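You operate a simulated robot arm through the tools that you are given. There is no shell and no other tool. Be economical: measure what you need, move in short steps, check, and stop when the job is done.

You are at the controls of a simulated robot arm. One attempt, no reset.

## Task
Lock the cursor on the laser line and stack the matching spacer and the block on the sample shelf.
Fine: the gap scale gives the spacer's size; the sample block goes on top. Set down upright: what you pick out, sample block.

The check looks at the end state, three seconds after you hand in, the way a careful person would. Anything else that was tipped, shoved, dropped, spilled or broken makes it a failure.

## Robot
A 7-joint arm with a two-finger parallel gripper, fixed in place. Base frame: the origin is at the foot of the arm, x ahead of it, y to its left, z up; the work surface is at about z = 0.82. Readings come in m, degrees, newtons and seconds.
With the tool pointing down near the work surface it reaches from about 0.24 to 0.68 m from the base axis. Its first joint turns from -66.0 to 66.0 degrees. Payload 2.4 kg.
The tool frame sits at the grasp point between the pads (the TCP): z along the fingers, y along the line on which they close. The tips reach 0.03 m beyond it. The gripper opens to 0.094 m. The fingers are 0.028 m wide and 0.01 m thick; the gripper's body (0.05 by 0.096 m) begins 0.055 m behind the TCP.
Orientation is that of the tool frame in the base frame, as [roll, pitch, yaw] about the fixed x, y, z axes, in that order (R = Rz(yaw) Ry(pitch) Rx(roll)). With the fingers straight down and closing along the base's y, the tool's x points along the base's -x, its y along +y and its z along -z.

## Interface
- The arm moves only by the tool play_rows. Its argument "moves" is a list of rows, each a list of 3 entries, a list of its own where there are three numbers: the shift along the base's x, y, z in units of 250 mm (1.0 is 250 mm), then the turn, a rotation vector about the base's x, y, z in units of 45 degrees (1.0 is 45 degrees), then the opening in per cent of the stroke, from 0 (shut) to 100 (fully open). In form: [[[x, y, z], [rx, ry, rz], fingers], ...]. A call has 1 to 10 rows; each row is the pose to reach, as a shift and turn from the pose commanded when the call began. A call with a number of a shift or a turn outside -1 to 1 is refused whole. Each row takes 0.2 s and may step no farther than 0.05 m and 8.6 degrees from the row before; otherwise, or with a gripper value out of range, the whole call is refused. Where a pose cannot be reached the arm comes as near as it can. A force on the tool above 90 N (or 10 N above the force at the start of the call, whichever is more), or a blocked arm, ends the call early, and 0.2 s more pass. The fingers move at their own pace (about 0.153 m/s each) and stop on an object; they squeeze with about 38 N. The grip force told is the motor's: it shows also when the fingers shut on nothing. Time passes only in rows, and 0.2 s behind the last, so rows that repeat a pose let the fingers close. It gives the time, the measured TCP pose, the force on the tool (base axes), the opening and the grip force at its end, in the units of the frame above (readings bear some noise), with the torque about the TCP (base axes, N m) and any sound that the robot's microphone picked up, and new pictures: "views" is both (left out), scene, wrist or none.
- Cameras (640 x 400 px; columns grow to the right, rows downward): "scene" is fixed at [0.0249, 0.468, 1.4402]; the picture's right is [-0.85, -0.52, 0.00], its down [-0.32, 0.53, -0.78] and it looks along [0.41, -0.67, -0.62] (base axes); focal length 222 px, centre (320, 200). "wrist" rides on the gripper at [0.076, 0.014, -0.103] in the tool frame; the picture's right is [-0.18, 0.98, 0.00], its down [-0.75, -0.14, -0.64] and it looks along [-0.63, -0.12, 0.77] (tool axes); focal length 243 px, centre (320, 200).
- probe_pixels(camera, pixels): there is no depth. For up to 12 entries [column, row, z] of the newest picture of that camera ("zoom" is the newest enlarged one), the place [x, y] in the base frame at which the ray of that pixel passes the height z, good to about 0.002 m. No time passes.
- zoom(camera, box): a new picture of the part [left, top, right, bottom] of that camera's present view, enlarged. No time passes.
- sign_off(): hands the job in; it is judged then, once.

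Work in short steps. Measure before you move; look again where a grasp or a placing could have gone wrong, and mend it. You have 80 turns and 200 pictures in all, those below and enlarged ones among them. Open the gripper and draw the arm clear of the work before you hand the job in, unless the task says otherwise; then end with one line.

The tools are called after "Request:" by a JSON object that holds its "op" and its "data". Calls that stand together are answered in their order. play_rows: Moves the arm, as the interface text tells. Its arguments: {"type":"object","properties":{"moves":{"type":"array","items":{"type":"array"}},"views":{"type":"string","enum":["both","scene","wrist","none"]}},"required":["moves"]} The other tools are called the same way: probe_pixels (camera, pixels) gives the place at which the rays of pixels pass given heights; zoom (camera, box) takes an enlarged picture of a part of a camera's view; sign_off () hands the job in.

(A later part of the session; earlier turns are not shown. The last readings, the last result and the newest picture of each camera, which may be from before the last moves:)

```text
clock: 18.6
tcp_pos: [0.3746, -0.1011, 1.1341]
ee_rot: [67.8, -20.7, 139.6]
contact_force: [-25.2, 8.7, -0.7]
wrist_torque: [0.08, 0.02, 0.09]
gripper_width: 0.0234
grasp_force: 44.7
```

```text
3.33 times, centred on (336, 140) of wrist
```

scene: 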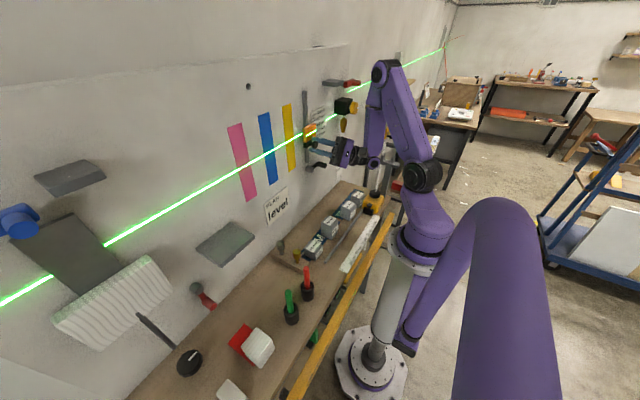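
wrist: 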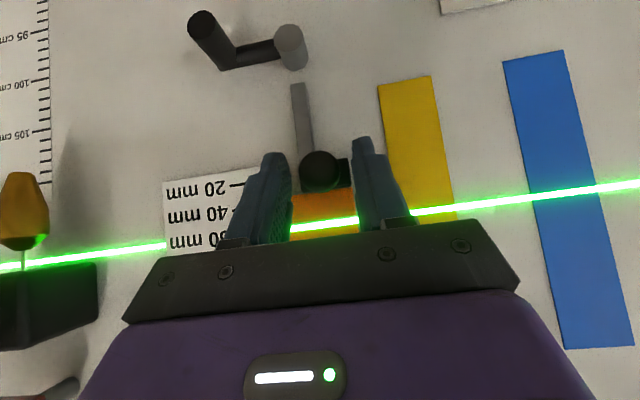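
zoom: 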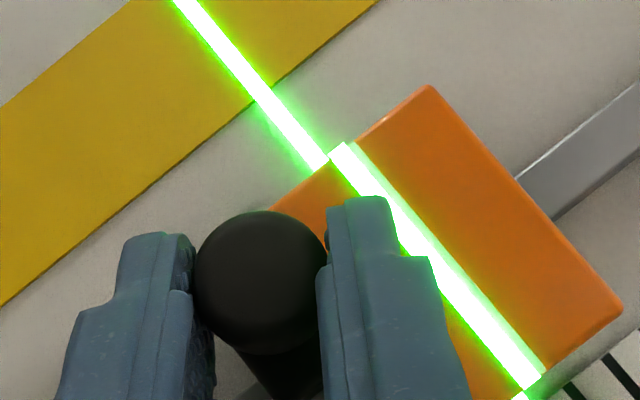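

The cursor still moves (white shows above the laser), so the lock needs more turning. I'll release, retract along the tool axis and unwind to re-grip for another clockwise stroke.

Request:
{"op": "play_rows", "data": {"moves": [[[0, 0, 0], [0, 0, 0], 42], [[0, 0, 0], [0, 0, 0], 42], [[-0.056, -0.052, -0.02], [0, 0, 0], 42], [[-0.112, -0.105, -0.04], [0, 0, 0], 42], [[-0.112, -0.111, -0.018], [-0.1778, 0, 0], 42], [[-0.112, -0.115, 0.005], [-0.3556, 0, 0], 42], [[-0.112, -0.115, 0.028], [-0.5333, 0, 0], 42], [[-0.112, -0.112, 0.051], [-0.7111, 0, 0], 42], [[-0.112, -0.106, 0.073], [-0.8889, 0, 0], 42], [[-0.112, -0.101, 0.087], [-1, 0, 0], 42]], "views": "scene"}}

Request:
{"op": "zoom", "data": {"camera": "scene", "box": [294, 115, 326, 145]}}

```text
clock: 20.8
tcp_pos: [0.3468, -0.1255, 1.1549]
ee_rot: [100.8, 10.6, 136.1]
contact_force: [0.4, 0.1, 0.4]
wrist_torque: [-0.04, 0.0, 0.01]
gripper_width: 0.0394
grasp_force: 0.0
out of reach, approached as far as the arm can: row 3, 4, 5, 6
```

scene: 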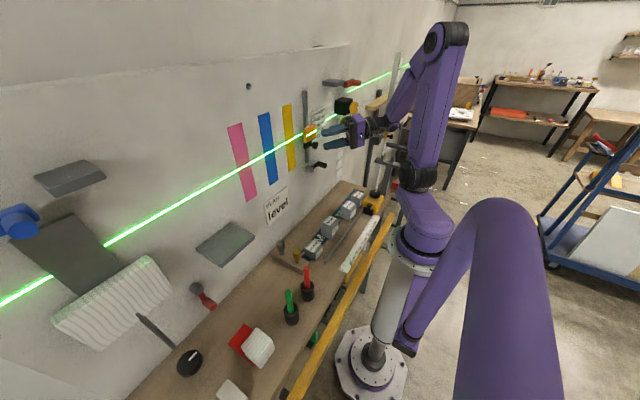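

```text
13.33 times, centred on (310, 130) of scene
```

zoom: 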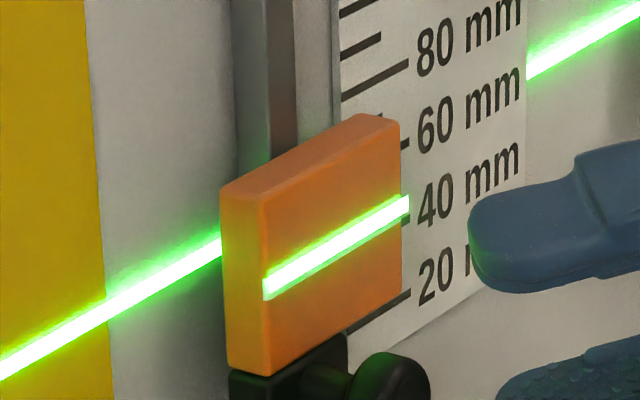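

The knob is now visible on a stem under the cursor, and the cursor dropped ~1 mm on release, which I'll fix later. I'll continue to unwind.

Request:
{"op": "play_rows", "data": {"moves": [[[0, 0.011, 0.02], [-0.1778, 0, 0], 42], [[0, 0.024, 0.039], [-0.3556, 0, 0], 42], [[0, 0.04, 0.056], [-0.5333, 0, 0], 42], [[0, 0.059, 0.07], [-0.7111, 0, 0], 42], [[0, 0.079, 0.082], [-0.8889, 0, 0], 42], [[0, 0.092, 0.087], [-1, 0, 0], 42]], "views": "wrist"}}

Request:
{"op": "zoom", "data": {"camera": "wrist", "box": [240, 80, 432, 200]}}

```text
clock: 22.2
tcp_pos: [0.3471, -0.1041, 1.1774]
ee_rot: [140.9, 37.9, 153.5]
contact_force: [1.4, 0.1, -0.3]
wrist_torque: [-0.01, 0.0, 0.02]
gripper_width: 0.0395
grasp_force: 0.0
```

wrist: 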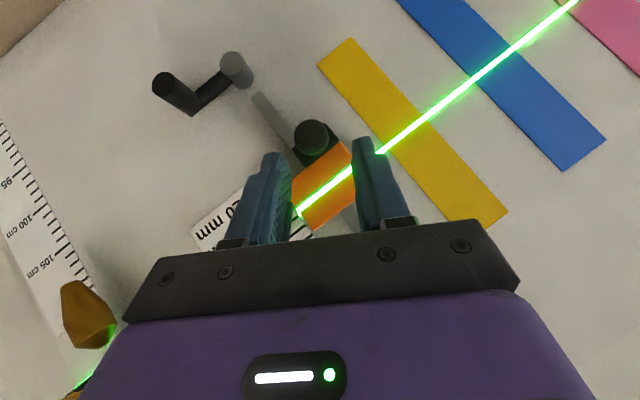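

```text
3.33 times, centred on (336, 140) of wrist
```

zoom: 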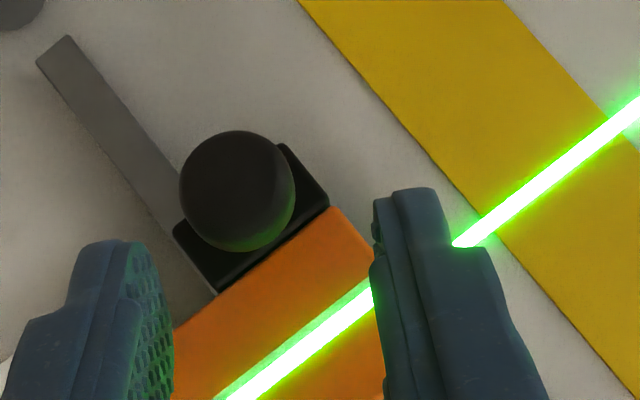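

Request:
{"op": "play_rows", "data": {"moves": [[[0, 0.021, 0.01], [-0.1778, 0, 0], 42], [[0, 0.043, 0.017], [-0.3556, 0, 0], 42], [[0, 0.066, 0.021], [-0.5333, 0, 0], 42], [[0, 0.089, 0.022], [-0.7111, 0, 0], 42], [[0, 0.112, 0.02], [-0.8889, 0, 0], 42], [[0, 0.126, 0.017], [-1, 0, 0], 42]], "views": "none"}}

Request:
{"op": "play_rows", "data": {"moves": [[[0, 0.022, -0.008], [-0.1778, 0, 0], 42], [[0, 0.042, -0.018], [-0.3556, 0, 0], 42], [[0, 0.062, -0.031], [-0.5333, 0, 0], 42], [[0, 0.078, -0.047], [-0.7111, 0, 0], 42]]}}

Request:
{"op": "zoom", "data": {"camera": "wrist", "box": [240, 80, 432, 200]}}

```text
clock: 23.6
tcp_pos: [0.3488, -0.0715, 1.1831]
ee_rot: [-159.1, 43.1, -165.5]
contact_force: [-0.4, 0.1, -0.5]
wrist_torque: [-0.02, 0.03, 0.01]
gripper_width: 0.0397
grasp_force: 0.0
```

```text
clock: 24.6
tcp_pos: [0.3556, -0.0481, 1.1776]
ee_rot: [-128.0, 34.3, -143.7]
contact_force: [-0.4, 0.3, 0.2]
wrist_torque: [0.01, -0.02, 0.02]
gripper_width: 0.0393
grasp_force: 0.2
out of reach, approached as far as the arm can: row 3, 4
```

scene: 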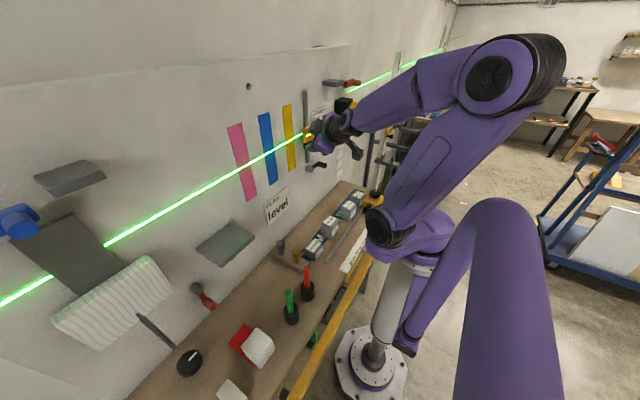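
wrist: 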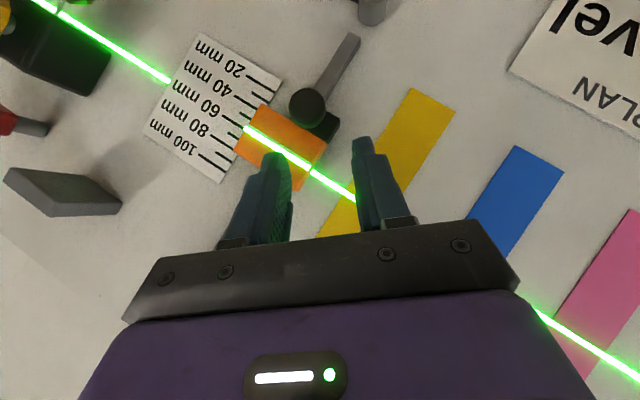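

```text
3.33 times, centred on (336, 140) of wrist
```

zoom: 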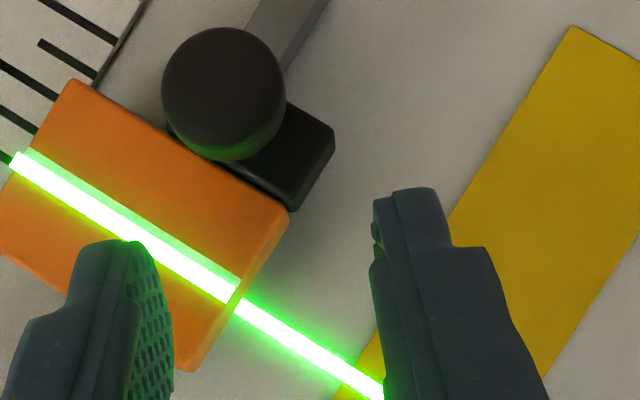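

At this lean the arm is near its limit (φ≈-40°). I'll settle at φ≈-24°, line up with the knob and move in.

Request:
{"op": "play_rows", "data": {"moves": [[[-0.01, -0.05, -0.01], [0.1778, 0, 0], 42], [[-0.019, -0.105, -0.024], [0.3556, 0, 0], 42], [[-0.019, -0.105, -0.024], [0.3556, 0, 0], 42]], "views": "none"}}

Request:
{"op": "zoom", "data": {"camera": "wrist", "box": [240, 80, 432, 200]}}

```text
clock: 25.4
tcp_pos: [0.3523, -0.0748, 1.1715]
ee_rot: [-145.7, 42.7, -154.8]
contact_force: [-0.3, -0.2, -0.2]
wrist_torque: [0.03, 0.01, 0.01]
gripper_width: 0.0396
grasp_force: 0.1
```

```text
3.33 times, centred on (336, 140) of wrist
```

zoom: 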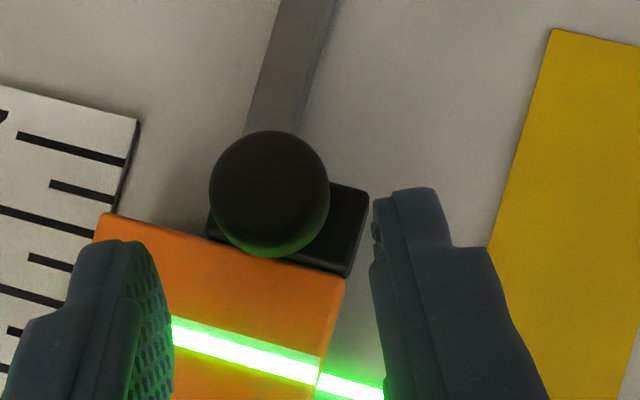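

The knob (270,190) is centred between the fingertips. I'll move in and close.

Request:
{"op": "play_rows", "data": {"moves": [[[0.045, -0.018, -0.041], [0, 0, 0], 42], [[0.09, -0.037, -0.083], [0, 0, 0], 42], [[0.09, -0.037, -0.083], [0, 0, 0], 15], [[0.09, -0.037, -0.083], [0, 0, 0], 15]], "views": "none"}}

Request:
{"op": "zoom", "data": {"camera": "wrist", "box": [240, 80, 432, 200]}}

```text
clock: 26.4
tcp_pos: [0.3733, -0.0819, 1.1497]
ee_rot: [-145.8, 42.7, -154.7]
contact_force: [-9.1, 10.2, -1.4]
wrist_torque: [0.04, -0.16, 0.3]
gripper_width: 0.0233
grasp_force: 45.0
```

```text
3.33 times, centred on (336, 140) of wrist
```

zoom: 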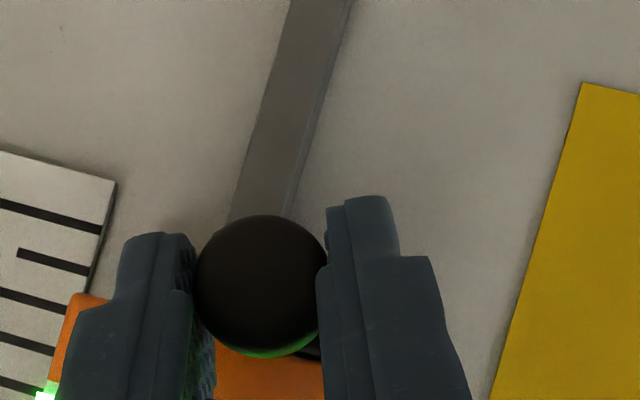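

Request:
{"op": "play_rows", "data": {"moves": [[[0, -0.0065, 0.0026], [0.1778, 0, 0], 15], [[0, -0.0132, 0.0043], [0.3556, 0, 0], 15], [[0, -0.0202, 0.005], [0.5333, 0, 0], 15], [[0, -0.0271, 0.0048], [0.7111, 0, 0], 15], [[0, -0.034, 0.0036], [0.8889, 0, 0], 15], [[0, -0.038, 0.0023], [1, 0, 0], 15]], "views": "none"}}

Request:
{"op": "zoom", "data": {"camera": "wrist", "box": [240, 80, 432, 200]}}

```text
clock: 27.8
tcp_pos: [0.3751, -0.0893, 1.1517]
ee_rot: [150.2, 44.3, 159.0]
contact_force: [-6.2, 28.1, -1.4]
wrist_torque: [-0.3, 0.56, 0.58]
gripper_width: 0.0234
grasp_force: 45.3
```

```text
3.33 times, centred on (336, 140) of wrist
```

zoom: 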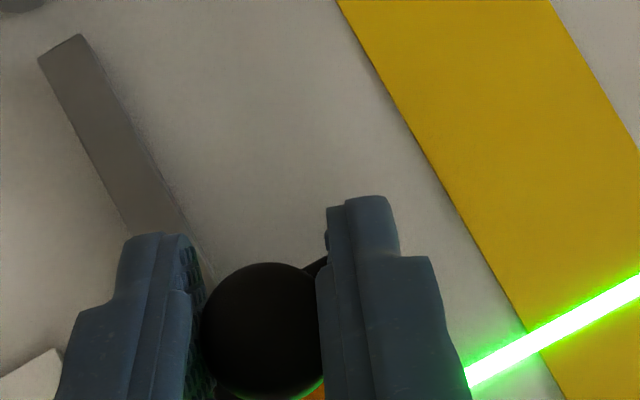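

There is 28 N of side load, so my pivot is a few mm off in y. I'll ease that while turning on to 65°.

Request:
{"op": "play_rows", "data": {"moves": [[[0, -0.0024, -0.0028], [0.1778, 0, 0], 15], [[0, -0.0044, -0.0064], [0.3556, 0, 0], 15], [[0, -0.0056, -0.0112], [0.5333, 0, 0], 15], [[0, -0.0104, -0.0164], [0.7111, 0, 0], 15], [[0, -0.0144, -0.022], [0.8889, 0, 0], 15], [[0, -0.0164, -0.026], [1, 0, 0], 15]], "views": "none"}}

Request:
{"op": "zoom", "data": {"camera": "wrist", "box": [240, 80, 432, 200]}}

Request:
{"op": "zoom", "data": {"camera": "scene", "box": [294, 115, 326, 145]}}

```text
clock: 29.2
tcp_pos: [0.3741, -0.0989, 1.1442]
ee_rot: [106.6, 18.4, 134.4]
contact_force: [-3.2, 6.6, -0.7]
wrist_torque: [-0.5, 0.21, 0.53]
gripper_width: 0.0235
grasp_force: 45.2
```

```text
3.33 times, centred on (336, 140) of wrist
```

zoom: 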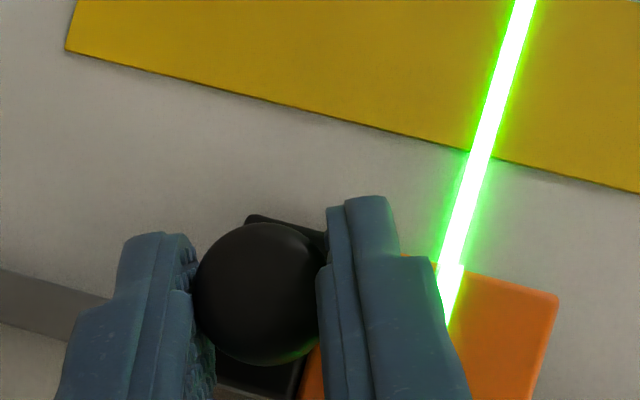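

```text
13.33 times, centred on (310, 130) of scene
```

zoom: 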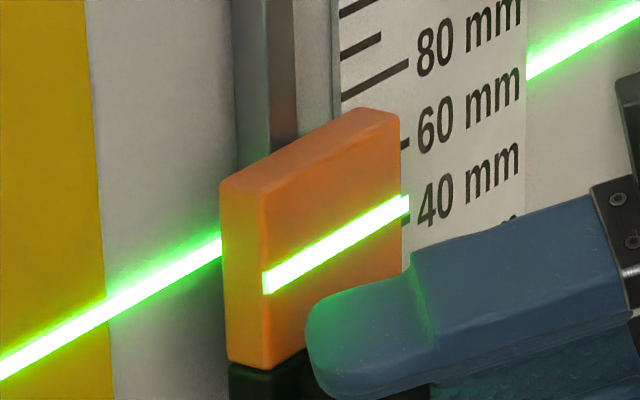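

The cursor is aligned again. I'll continue to about 98°.

Request:
{"op": "play_rows", "data": {"moves": [[[0, -0.0012, -0.0036], [0.1778, 0, 0], 15], [[0, -0.002, -0.0076], [0.3556, 0, 0], 15], [[0, -0.002, -0.0112], [0.5333, 0, 0], 15], [[0, -0.001, -0.015], [0.7111, 0, 0], 15]], "views": "none"}}

Request:
{"op": "zoom", "data": {"camera": "wrist", "box": [240, 80, 432, 200]}}

Request:
{"op": "zoom", "data": {"camera": "scene", "box": [294, 115, 326, 145]}}

```text
clock: 30.2
tcp_pos: [0.3749, -0.0985, 1.1417]
ee_rot: [84.7, -5.4, 131.9]
contact_force: [-3.5, -1.7, -1.1]
wrist_torque: [-0.51, 0.06, 0.08]
gripper_width: 0.0232
grasp_force: 45.2
```

```text
3.33 times, centred on (336, 140) of wrist
```

zoom: 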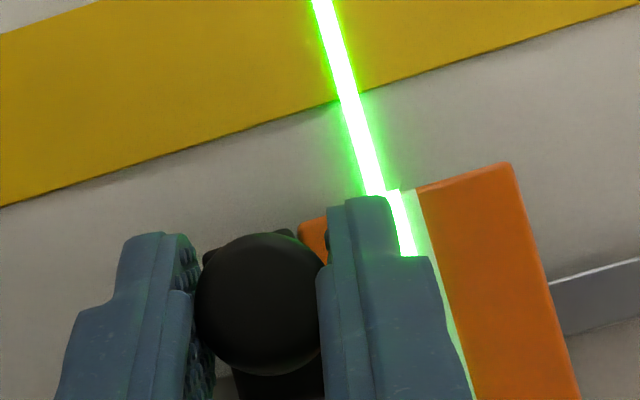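

```text
13.33 times, centred on (310, 130) of scene
```

zoom: 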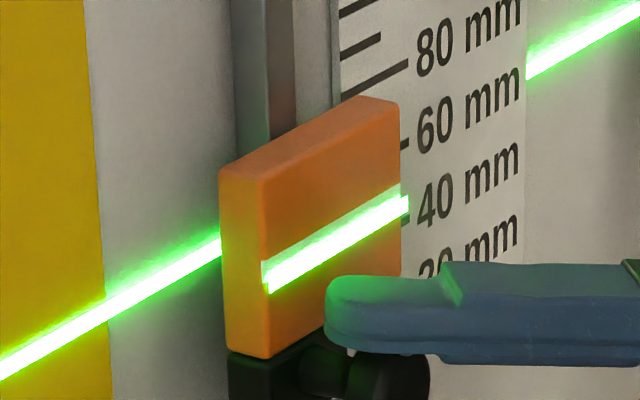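

It's still unlocked after about 200° clockwise at a constant torque, which suggests the pads are slipping against a stop. I'll turn counter-clockwise and compare the torque, lowering 2 mm on the way.

Request:
{"op": "play_rows", "data": {"moves": [[[0, 0, -0.0012], [-0.1778, 0, 0], 15], [[0, 0.0004, 0.006], [-0.3556, 0, 0], 15], [[0, 0.002, 0.0128], [-0.5333, 0, 0], 15], [[0, 0.0044, 0.0192], [-0.7111, 0, 0], 15], [[0, 0.0076, 0.0252], [-0.8889, 0, 0], 15], [[0, 0.0104, 0.0288], [-1, 0, 0], 15]], "views": "none"}}

Request:
{"op": "zoom", "data": {"camera": "scene", "box": [294, 115, 326, 145]}}

```text
clock: 31.6
tcp_pos: [0.3744, -0.0959, 1.1476]
ee_rot: [117.0, 27.4, 138.5]
contact_force: [-1.5, -0.9, 0.6]
wrist_torque: [0.33, 0.05, -0.07]
gripper_width: 0.0234
grasp_force: 45.3
```

```text
13.33 times, centred on (310, 130) of scene
```

zoom: 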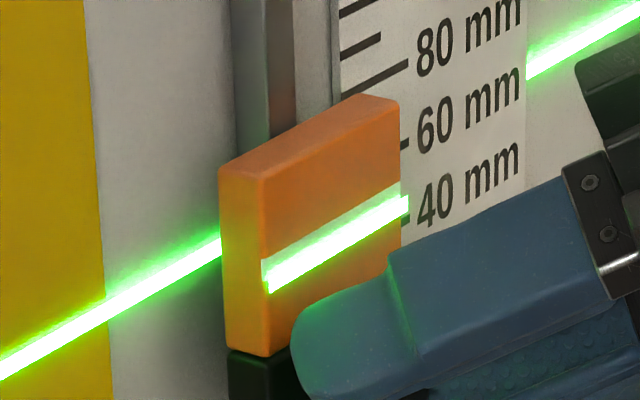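

The cursor is ~2 mm high. I'll move 2.5 mm down as a lock test and correction.

Request:
{"op": "play_rows", "data": {"moves": [[[0, 0, -0.005], [0, 0, 0], 15], [[0, 0, -0.01], [0, 0, 0], 15]], "views": "none"}}

Request:
{"op": "zoom", "data": {"camera": "scene", "box": [294, 115, 326, 145]}}

```text
clock: 32.2
tcp_pos: [0.3733, -0.0943, 1.1454]
ee_rot: [116.8, 27.4, 138.5]
contact_force: [3.6, -1.6, 0.7]
wrist_torque: [-0.25, -0.01, 0.12]
gripper_width: 0.0235
grasp_force: 44.2
```

```text
13.33 times, centred on (310, 130) of scene
```

zoom: 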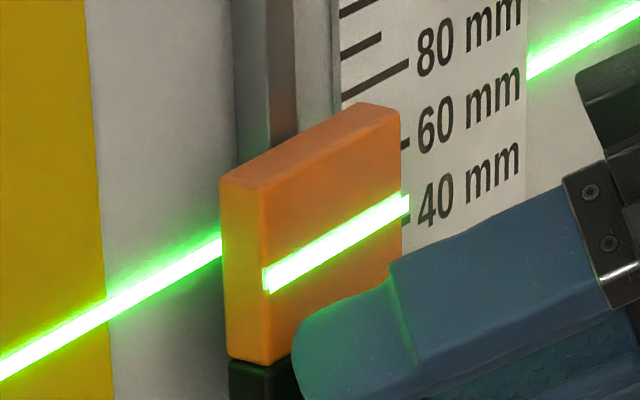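

The cursor follows easily, so it isn't locked, and it's aligned from this view. My pivot estimate is now (-0.0885,1.141). I'll continue counter-clockwise and watch the torque.

Request:
{"op": "play_rows", "data": {"moves": [[[0, 0.0028, 0.0032], [-0.1778, 0, 0], 15], [[0, 0.0056, 0.0056], [-0.3556, 0, 0], 15], [[0, 0.0092, 0.008], [-0.5333, 0, 0], 15], [[0, 0.0128, 0.0096], [-0.7111, 0, 0], 15], [[0, 0.0168, 0.0108], [-0.8889, 0, 0], 15], [[0, 0.0192, 0.0112], [-1, 0, 0], 15]], "views": "none"}}

Request:
{"op": "zoom", "data": {"camera": "scene", "box": [294, 115, 326, 145]}}

```text
clock: 33.6
tcp_pos: [0.3743, -0.0906, 1.1477]
ee_rot: [168.9, 47.9, 172.1]
contact_force: [1.6, 3.0, 0.2]
wrist_torque: [0.53, -0.19, -0.06]
gripper_width: 0.0234
grasp_force: 45.2
```

```text
13.33 times, centred on (310, 130) of scene
```

zoom: 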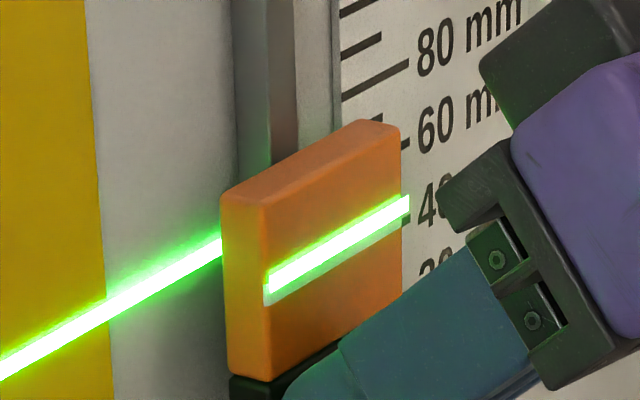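

The cursor slid down ~3 mm and the torque saturates at ±0.5 either way, so the knob may just be slipping. The crank hub sits exactly under the rail, so I'll release, retract and inspect it.

Request:
{"op": "play_rows", "data": {"moves": [[[0, 0, 0], [0, 0, 0], 42], [[0, 0, 0], [0, 0, 0], 42], [[-0.072, -0.009, 0.068], [0, 0, 0], 42], [[-0.144, -0.018, 0.136], [-0.1, 0, 0], 42], [[-0.2, -0.1, 0.05], [-0.2, 0.1, 0], 60], [[-0.2, -0.18, -0.1], [-0.2, 0.2, 0], 60], [[-0.2, -0.18, -0.22], [-0.2, 0.3, 0], 60]]}}

Request:
{"op": "zoom", "data": {"camera": "wrist", "box": [200, 0, 440, 150]}}

Request:
{"op": "zoom", "data": {"camera": "scene", "box": [290, 120, 354, 180]}}

```text
clock: 35.2
tcp_pos: [0.3243, -0.1357, 1.0926]
ee_rot: [-178.0, 34.7, -179.1]
contact_force: [-0.1, -0.5, 0.1]
wrist_torque: [0.03, 0.01, -0.01]
gripper_width: 0.0565
grasp_force: 0.1
```

scene: 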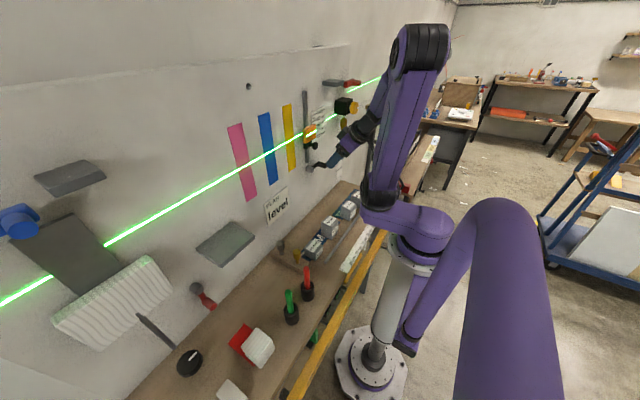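
wrist: 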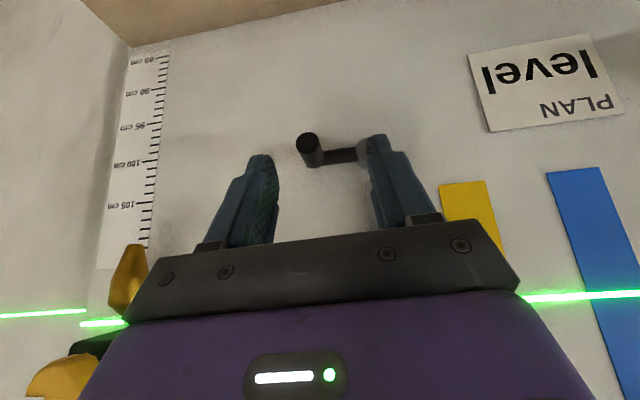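

```text
2.67 times, centred on (320, 75) of wrist
```

zoom: 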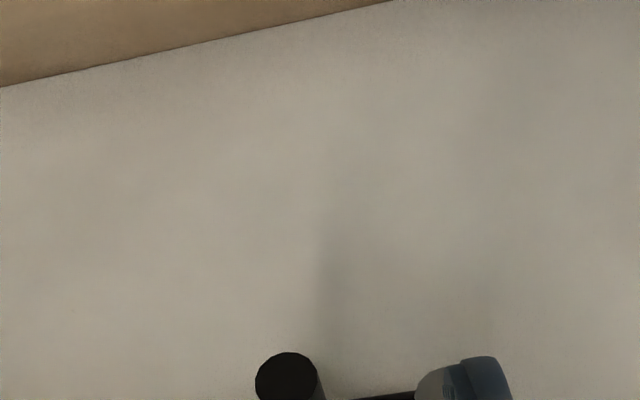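

```text
6.67 times, centred on (322, 150) of scene
```

zoom: 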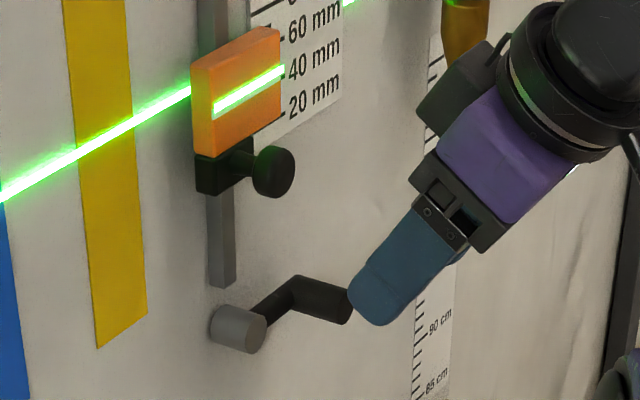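

The crank handle tip is at about (0.35,-0.145,1.05), and the cursor is ~1–3 mm low but stays. I'll grip the crank handle to test whether the crank is the clamp.

Request:
{"op": "play_rows", "data": {"moves": [[[0, -0.037, 0], [0, 0, 0], 45], [[0.07, -0.037, -0.07], [0, 0, 0], 45], [[0.143, -0.037, -0.15], [0, 0, 0], 45], [[0.143, -0.037, -0.15], [0, 0, 0], 5], [[0.143, -0.037, -0.15], [0, 0, 0], 5]]}}

Request:
{"op": "zoom", "data": {"camera": "scene", "box": [290, 120, 354, 180]}}

```text
clock: 36.4
tcp_pos: [0.3604, -0.1495, 1.0563]
ee_rot: [-177.5, 34.8, -179.4]
contact_force: [-8.2, -26.0, -2.7]
wrist_torque: [-0.65, -0.27, -0.48]
gripper_width: 0.0196
grasp_force: 45.2
```

scene: 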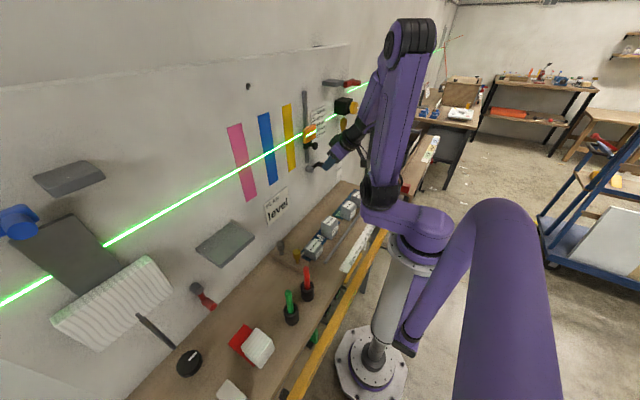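
wrist: 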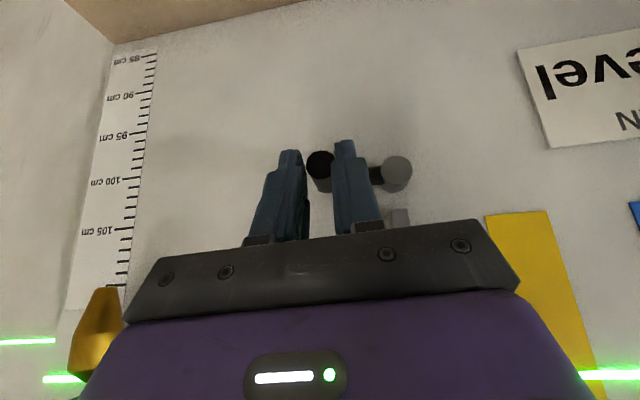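

```text
6.67 times, centred on (322, 150) of scene
```

zoom: 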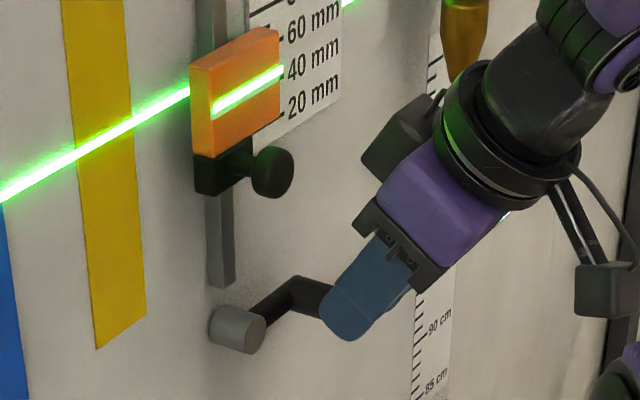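

The handle is gripped (19.6 mm). I'll turn it gently, about 24° clockwise (handle down), and watch the cursor and forces.

Request:
{"op": "play_rows", "data": {"moves": [[[0, -0.016, 0], [0, 0, 0], 5], [[0, -0.015, -0.02], [0, 0, 0], 5], [[0, -0.012, -0.04], [0, 0, 0], 5], [[0, -0.006, -0.059], [0, 0, 0], 5], [[0, 0.001, -0.078], [0, 0, 0], 5]], "views": "none"}}

Request:
{"op": "zoom", "data": {"camera": "scene", "box": [290, 120, 354, 180]}}

```text
clock: 37.6
tcp_pos: [0.3591, -0.1466, 1.0368]
ee_rot: [-178.0, 34.7, -179.4]
contact_force: [-11.1, -18.9, 0.3]
wrist_torque: [0.05, 0.09, -0.45]
gripper_width: 0.0197
grasp_force: 44.5
```

```text
6.67 times, centred on (322, 150) of scene
```

zoom: 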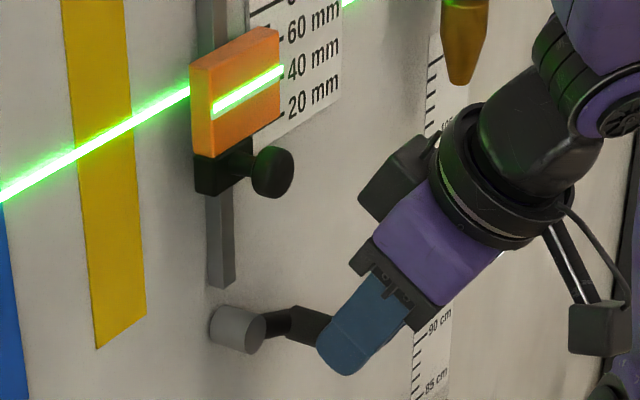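

The crank turns freely and the cursor stays put, so it could be the clamp lever. I'll continue to 90°.

Request:
{"op": "play_rows", "data": {"moves": [[[0, 0.016, -0.029], [0, 0, 0], 5], [[0, 0.037, -0.055], [0, 0, 0], 5], [[0, 0.062, -0.077], [0, 0, 0], 5], [[0, 0.091, -0.094], [0, 0, 0], 5], [[0, 0.122, -0.106], [0, 0, 0], 5], [[0, 0.155, -0.113], [0, 0, 0], 5], [[0, 0.176, -0.114], [0, 0, 0], 5]], "views": "wrist"}}

Request:
{"op": "zoom", "data": {"camera": "scene", "box": [290, 120, 354, 180]}}

```text
clock: 39.2
tcp_pos: [0.3602, -0.0999, 1.0076]
ee_rot: [-178.1, 34.8, -179.2]
contact_force: [-14.1, -8.8, 4.0]
wrist_torque: [0.19, 0.42, -0.21]
gripper_width: 0.0192
grasp_force: 44.4
```

wrist: 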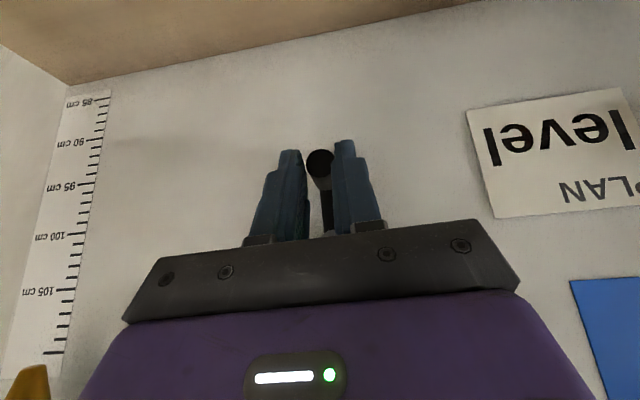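

```text
6.67 times, centred on (322, 150) of scene
```

zoom: 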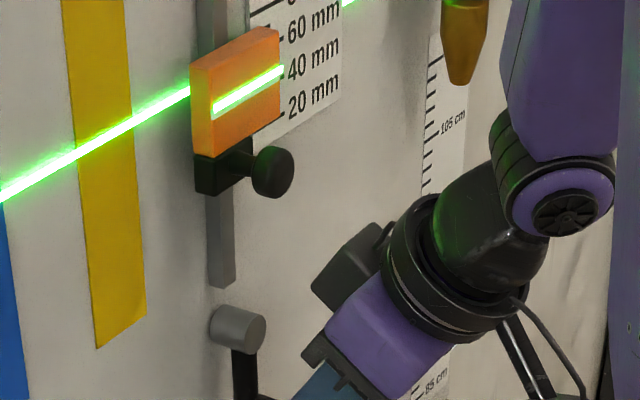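

The crank now points straight down and the cursor hasn't changed. I'll release, go back to the cursor and test whether it's clamped.

Request:
{"op": "play_rows", "data": {"moves": [[[0, 0, 0], [0, 0, 0], 45], [[0, 0, 0], [0, 0, 0], 45], [[-0.057, 0, 0.08], [0, 0, 0], 45], [[-0.16, 0, 0.17], [0, 0, 0], 60], [[-0.16, 0, 0.35], [0, 0, 0], 90], [[-0.16, 0, 0.53], [0, -0.1, 0], 90], [[-0.16, 0, 0.71], [0, -0.229, 0], 90], [[-0.16, 0, 0.89], [0, -0.229, 0], 90], [[-0.1, -0.004, 0.93], [0, -0.229, 0], 90]]}}

Request:
{"op": "zoom", "data": {"camera": "scene", "box": [290, 110, 354, 180]}}

```text
clock: 41.2
tcp_pos: [0.335, -0.1029, 1.2412]
ee_rot: [-178.0, 45.1, -179.2]
contact_force: [-0.4, -0.3, 0.5]
wrist_torque: [0.03, -0.04, 0.02]
gripper_width: 0.0845
grasp_force: 0.0
```

scene: 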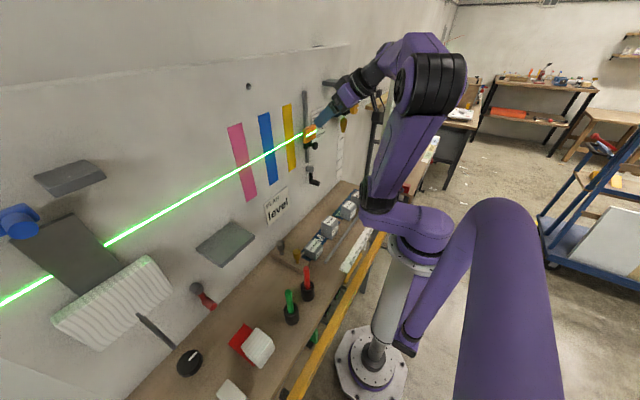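
wrist: 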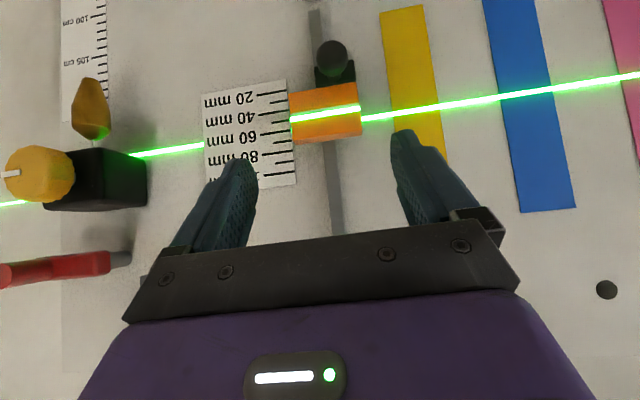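

```text
5.71 times, centred on (322, 145) of scene
```

zoom: 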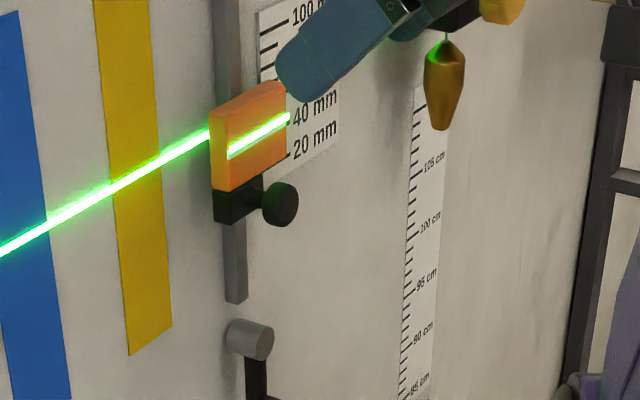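

Now I'll grip the cursor and lift 2 mm to see if it resists.

Request:
{"op": "play_rows", "data": {"moves": [[[0.096, 0.008, -0.091], [0, 0, 0], 90], [[0.192, 0.008, -0.183], [0, 0, 0], 90], [[0.192, 0.008, -0.183], [0, 0, 0], 50], [[0.192, 0.008, -0.183], [0, 0, 0], 40], [[0.192, 0.008, -0.183], [0, 0, 0], 40]], "views": "none"}}

Request:
{"op": "zoom", "data": {"camera": "wrist", "box": [240, 60, 432, 180]}}

Request:
{"op": "play_rows", "data": {"moves": [[[0, 0, 0.004], [0, 0, 0], 40], [[0, 0, 0.008], [0, 0, 0], 40]], "views": "none"}}

Request:
{"op": "zoom", "data": {"camera": "wrist", "box": [240, 60, 432, 180]}}

```text
clock: 42.4
tcp_pos: [0.383, -0.0989, 1.1947]
ee_rot: [-177.9, 45.1, -179.2]
contact_force: [-6.4, -0.3, 2.2]
wrist_torque: [0.22, -0.14, -0.1]
gripper_width: 0.0597
grasp_force: 44.5
```

```text
3.33 times, centred on (336, 120) of wrist
```

zoom: 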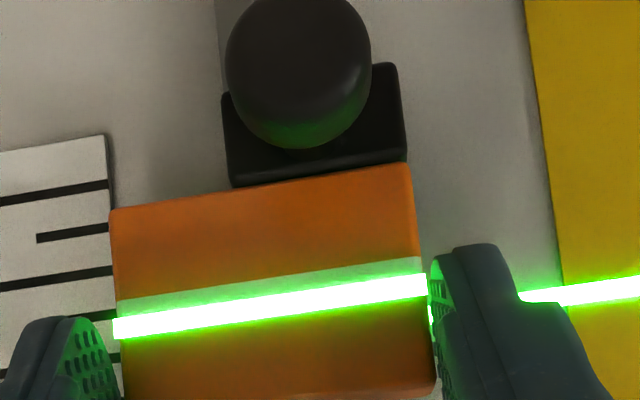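

```text
clock: 43.0
tcp_pos: [0.3831, -0.0984, 1.1956]
ee_rot: [-178.1, 44.9, -179.3]
contact_force: [-2.4, -2.1, -11.3]
wrist_torque: [0.31, -0.39, -0.37]
gripper_width: 0.0598
grasp_force: 44.5
```

```text
3.33 times, centred on (336, 120) of wrist
```

zoom: 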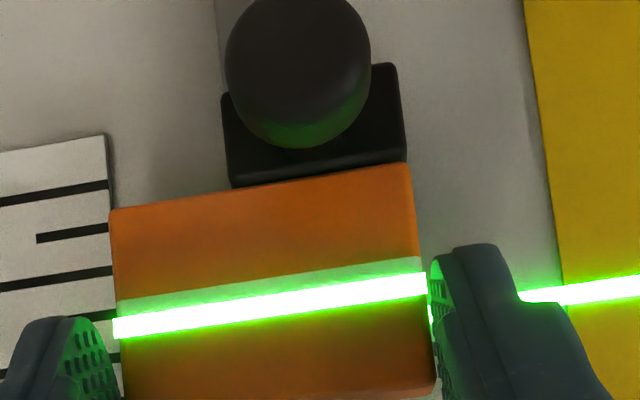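

The force is now -11 N and the cursor didn't follow, so it seems to be clamped now, but about 2.5–3 mm low. I'll verify with a bit more lift.

Request:
{"op": "play_rows", "data": {"moves": [[[0, 0, 0.006], [0, 0, 0], 40], [[0, 0, 0.012], [0, 0, 0], 40]], "views": "none"}}

Request:
{"op": "zoom", "data": {"camera": "wrist", "box": [240, 60, 432, 180]}}

```text
clock: 43.6
tcp_pos: [0.3826, -0.0994, 1.1982]
ee_rot: [-178.4, 44.6, -179.4]
contact_force: [15.7, -10.7, -36.6]
wrist_torque: [0.54, 0.93, -0.32]
gripper_width: 0.0598
grasp_force: 45.2
```

```text
3.33 times, centred on (336, 120) of wrist
```

zoom: 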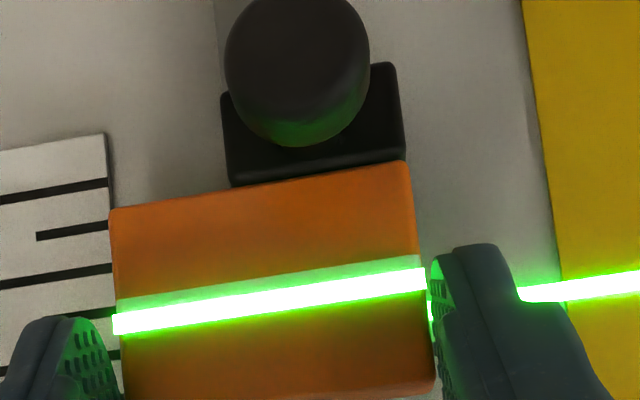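

It's firmly clamped (-37 N with only tiny flex), so the crank is the lock, with the cursor ~3 mm low. I'll release, go back to the crank, unlock, realign and lock again.

Request:
{"op": "play_rows", "data": {"moves": [[[0, 0, -0.018], [0, 0, 0], 40], [[0, 0, -0.018], [0, 0, 0], 90], [[0, 0, -0.018], [0, 0, 0], 90], [[-0.1, 0, 0.07], [0, 0, 0], 90], [[-0.252, 0, 0.1], [0, 0, 0], 60], [[-0.252, 0, -0.08], [0, 0.1, 0], 45], [[-0.252, 0, -0.26], [0, 0.229, 0], 45], [[-0.252, -0.006, -0.44], [0, 0.229, 0], 45], [[-0.252, -0.006, -0.6], [0, 0.229, 0], 45]]}}

Request:
{"op": "zoom", "data": {"camera": "scene", "box": [294, 115, 326, 145]}}

```text
clock: 45.6
tcp_pos: [0.3214, -0.0984, 1.0494]
ee_rot: [-178.0, 34.7, -179.0]
contact_force: [-0.7, -0.9, 0.1]
wrist_torque: [0.06, -0.03, -0.01]
gripper_width: 0.0423
grasp_force: 0.0
```

scene: 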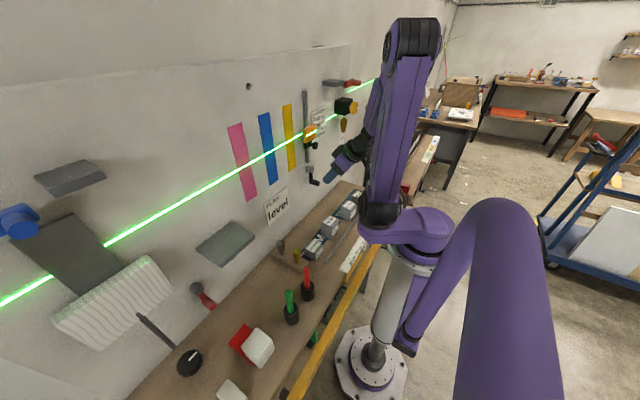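
wrist: 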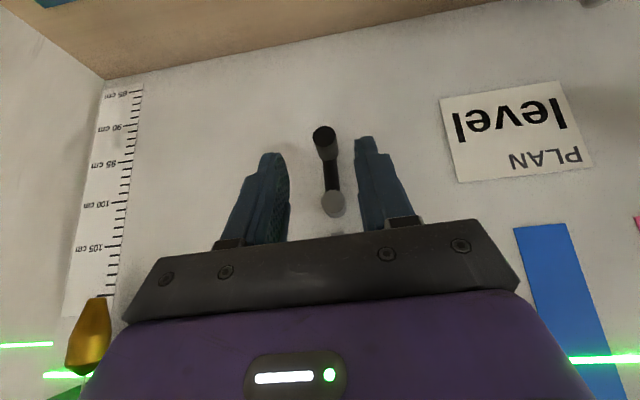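

```text
13.33 times, centred on (310, 130) of scene
```

zoom: 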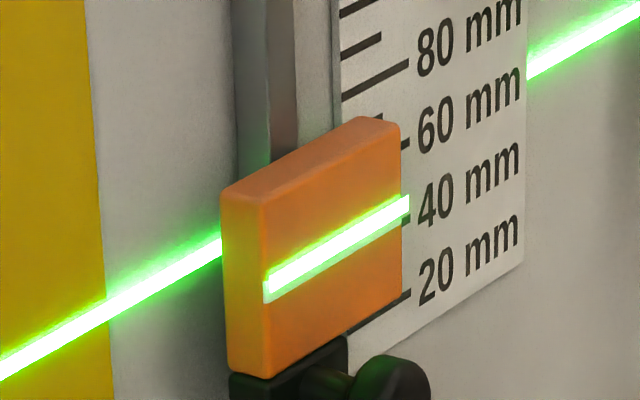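

The grip geometry is known. I'll grip the handle and swing it back to horizontal.

Request:
{"op": "play_rows", "data": {"moves": [[[0.078, -0.006, -0.084], [0, 0, 0], 45], [[0.155, -0.006, -0.168], [0, 0, 0], 45], [[0.155, -0.006, -0.168], [0, 0, 0], 5], [[0.155, -0.006, -0.168], [0, 0, 0], 5]], "views": "none"}}

Request:
{"op": "play_rows", "data": {"moves": [[[0, -0.033, 0.003], [0, 0, 0], 5], [[0, -0.066, 0.012], [0, 0, 0], 5], [[0, -0.096, 0.026], [0, 0, 0], 5], [[0, -0.124, 0.045], [0, 0, 0], 5], [[0, -0.147, 0.068], [0, 0, 0], 5], [[0, -0.166, 0.096], [0, 0, 0], 5], [[0, -0.18, 0.126], [0, 0, 0], 5], [[0, -0.189, 0.159], [0, 0, 0], 5], [[0, -0.192, 0.192], [0, 0, 0], 5]], "views": "none"}}

Request:
{"op": "zoom", "data": {"camera": "scene", "box": [290, 120, 354, 180]}}

```text
clock: 46.6
tcp_pos: [0.3568, -0.1023, 1.0081]
ee_rot: [-178.1, 34.7, -179.2]
contact_force: [-9.2, 2.3, 4.0]
wrist_torque: [-0.08, 0.0, 0.16]
gripper_width: 0.0193
grasp_force: 44.9
```

```text
clock: 48.6
tcp_pos: [0.3585, -0.1493, 1.0564]
ee_rot: [-178.2, 34.8, -179.3]
contact_force: [-3.6, 15.1, -5.8]
wrist_torque: [0.07, 0.03, 0.52]
gripper_width: 0.0189
grasp_force: 44.9
```

```text
6.67 times, centred on (322, 150) of scene
```

zoom: 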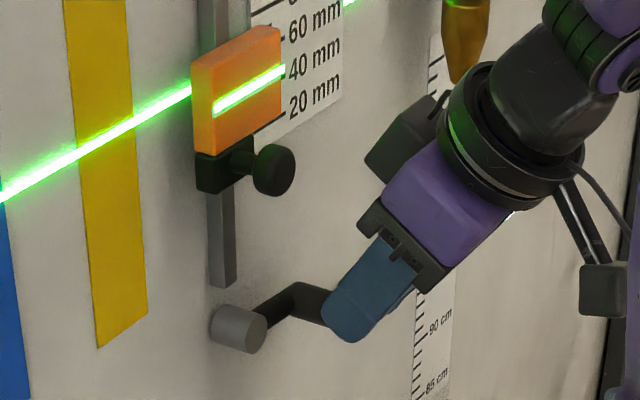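

The crank is back at horizontal. I'll return to the cursor.

Request:
{"op": "play_rows", "data": {"moves": [[[0, 0, 0], [0, 0, 0], 45], [[0, 0, 0], [0, 0, 0], 45], [[-0.07, 0, 0.08], [0, 0, 0], 45], [[-0.154, 0.05, 0.2], [0, 0, 0], 60], [[-0.154, 0.12, 0.37], [0, -0.1, 0], 90], [[-0.154, 0.195, 0.54], [0, -0.229, 0], 90], [[-0.154, 0.195, 0.71], [0, -0.229, 0], 90], [[-0.1, 0.195, 0.74], [0, -0.229, 0], 90]], "views": "none"}}

Request:
{"op": "zoom", "data": {"camera": "wrist", "box": [200, 50, 440, 200]}}

```text
clock: 50.4
tcp_pos: [0.3334, -0.1016, 1.2408]
ee_rot: [-177.9, 45.1, -179.1]
contact_force: [-0.3, -0.3, 0.7]
wrist_torque: [0.01, 0.01, -0.02]
gripper_width: 0.0844
grasp_force: 0.1
```

```text
2.67 times, centred on (320, 125) of wrist
```

zoom: 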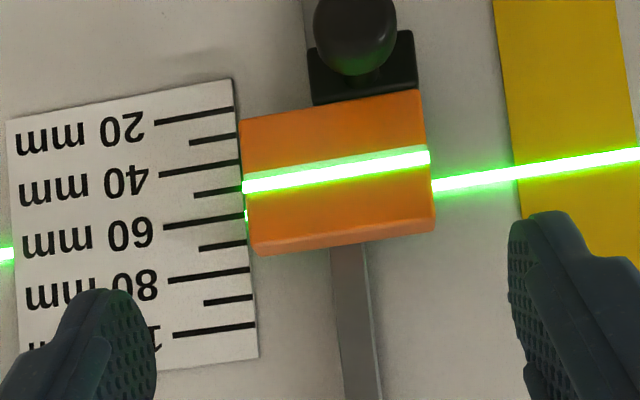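

The wall laser dot at (247,215) lines up with the 60 tick, which confirms 60 mm. I'll grip the cursor and lift 2.2 mm.

Request:
{"op": "play_rows", "data": {"moves": [[[0.098, 0.004, -0.091], [0, 0, 0], 90], [[0.196, 0.006, -0.183], [0, 0, 0], 90], [[0.196, 0.006, -0.183], [0, 0, 0], 50], [[0.196, 0.006, -0.183], [0, 0, 0], 40], [[0.196, 0.006, -0.183], [0, 0, 0], 40], [[0.196, 0.006, -0.174], [0, 0, 0], 40], [[0.196, 0.006, -0.174], [0, 0, 0], 40]], "views": "none"}}

Request:
{"op": "zoom", "data": {"camera": "wrist", "box": [240, 60, 432, 180]}}

Request:
{"op": "zoom", "data": {"camera": "scene", "box": [294, 115, 326, 145]}}

```text
clock: 52.0
tcp_pos: [0.3831, -0.1001, 1.1972]
ee_rot: [-178.1, 45.0, -179.2]
contact_force: [-5.7, 7.3, -1.6]
wrist_torque: [0.75, 1.16, 0.42]
gripper_width: 0.0598
grasp_force: 44.8
```

```text
3.33 times, centred on (336, 120) of wrist
```

zoom: 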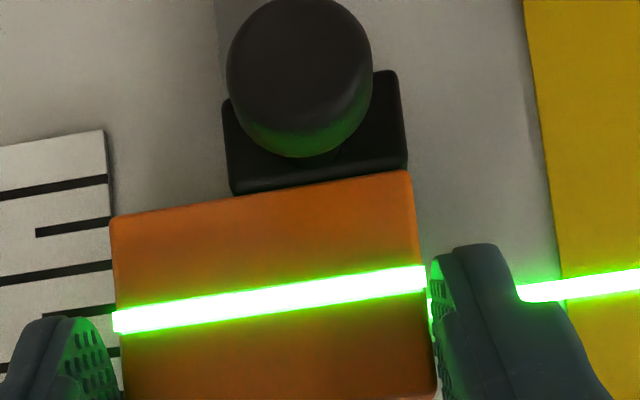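

```text
13.33 times, centred on (310, 130) of scene
```

zoom: 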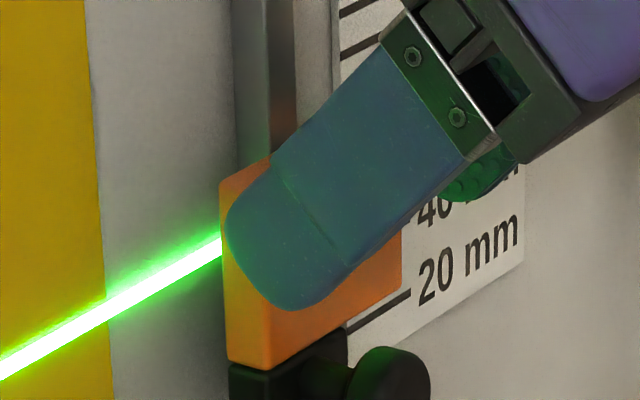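

The white line is fully covered. I'll release, return to the crank and lock again.

Request:
{"op": "play_rows", "data": {"moves": [[[0, 0, 0], [0, 0, 0], 80], [[0, 0, 0], [0, 0, 0], 90], [[-0.1, 0, 0.09], [0, 0, 0], 90], [[-0.212, -0.06, 0.12], [0, 0, 0], 60], [[-0.212, -0.197, 0.05], [0, 0.1, 0], 45], [[-0.212, -0.197, -0.12], [0, 0.229, 0], 45], [[-0.212, -0.197, -0.28], [0, 0.229, 0], 45], [[-0.212, -0.197, -0.4], [0, 0.229, 0], 45]], "views": "wrist"}}

Request:
{"op": "zoom", "data": {"camera": "scene", "box": [294, 115, 326, 145]}}

```text
clock: 53.8
tcp_pos: [0.3315, -0.1464, 1.0982]
ee_rot: [-178.1, 34.8, -178.4]
contact_force: [-2.2, -3.0, -0.5]
wrist_torque: [0.19, -0.19, 0.15]
gripper_width: 0.0423
grasp_force: 0.0
```

wrist: 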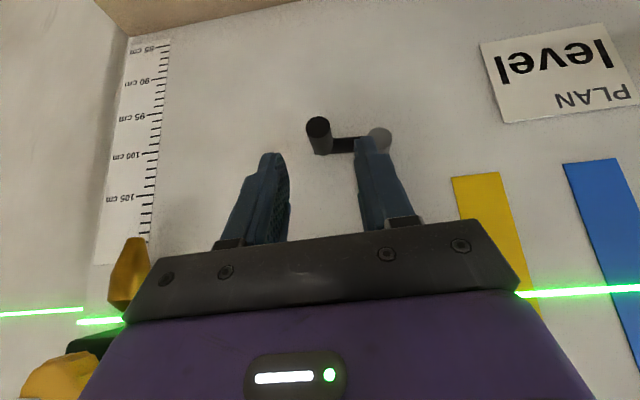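

```text
13.33 times, centred on (310, 130) of scene
```

zoom: 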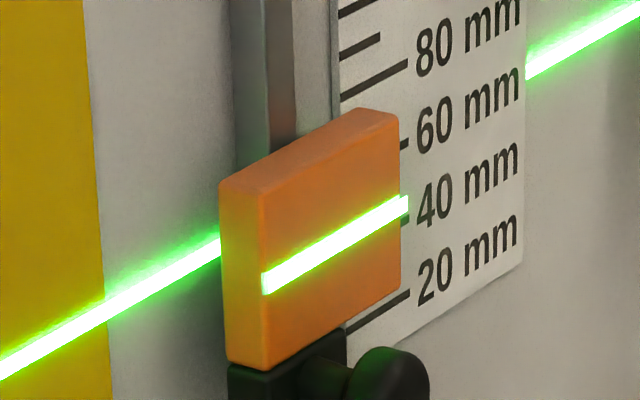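

The alignment matches. I'll grip the handle and turn it down 90° again.

Request:
{"op": "play_rows", "data": {"moves": [[[0.054, -0.008, -0.083], [0, 0, 0], 45], [[0.108, -0.008, -0.167], [0, 0, 0], 45], [[0.108, -0.008, -0.167], [0, 0, 0], 5], [[0.108, -0.008, -0.167], [0, 0, 0], 5]], "views": "none"}}

Request:
{"op": "play_rows", "data": {"moves": [[[0, 0.003, -0.033], [0, 0, 0], 5], [[0, 0.012, -0.066], [0, 0, 0], 5], [[0, 0.026, -0.096], [0, 0, 0], 5], [[0, 0.045, -0.124], [0, 0, 0], 5], [[0, 0.068, -0.147], [0, 0, 0], 5], [[0, 0.096, -0.166], [0, 0, 0], 5], [[0, 0.126, -0.18], [0, 0, 0], 5], [[0, 0.159, -0.189], [0, 0, 0], 5], [[0, 0.192, -0.192], [0, 0, 0], 5], [[0, 0.2, -0.192], [0, 0, 0], 5]], "views": "scene"}}

Request:
{"op": "zoom", "data": {"camera": "scene", "box": [294, 115, 326, 145]}}

Request:
{"op": "zoom", "data": {"camera": "scene", "box": [290, 120, 354, 180]}}

```text
clock: 54.8
tcp_pos: [0.3576, -0.1494, 1.0553]
ee_rot: [-178.2, 34.7, -179.2]
contact_force: [-8.3, 10.3, -0.9]
wrist_torque: [0.23, -0.31, 0.13]
gripper_width: 0.0188
grasp_force: 45.4
```

```text
clock: 56.2
tcp_pos: [0.3577, -0.1275, 1.0178]
ee_rot: [-178.0, 35.7, -179.0]
contact_force: [-36.4, 12.2, 41.2]
wrist_torque: [0.93, 0.19, 0.77]
gripper_width: 0.0111
grasp_force: 5.8
stopped in row 7: the force on the tool passed its limit at 99 N (the readings are from after the stop); the commanded pose is now the measured one
```

scene: 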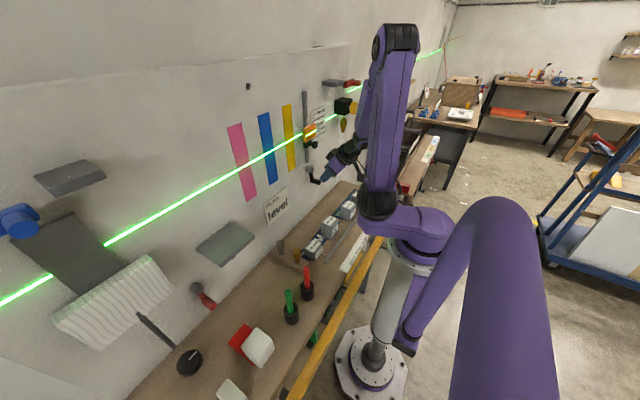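

```text
13.33 times, centred on (310, 130) of scene
```

zoom: 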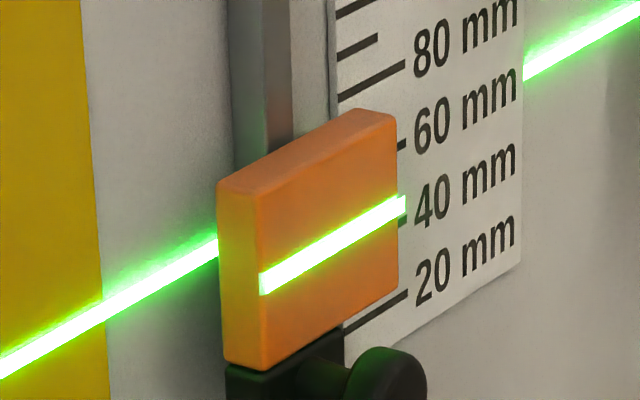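

```text
6.67 times, centred on (322, 150) of scene
```

zoom: 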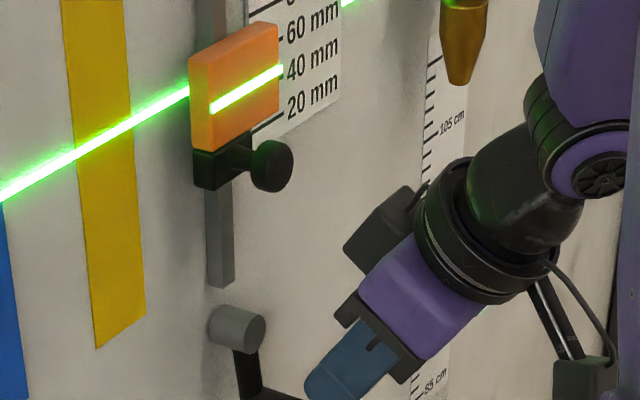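

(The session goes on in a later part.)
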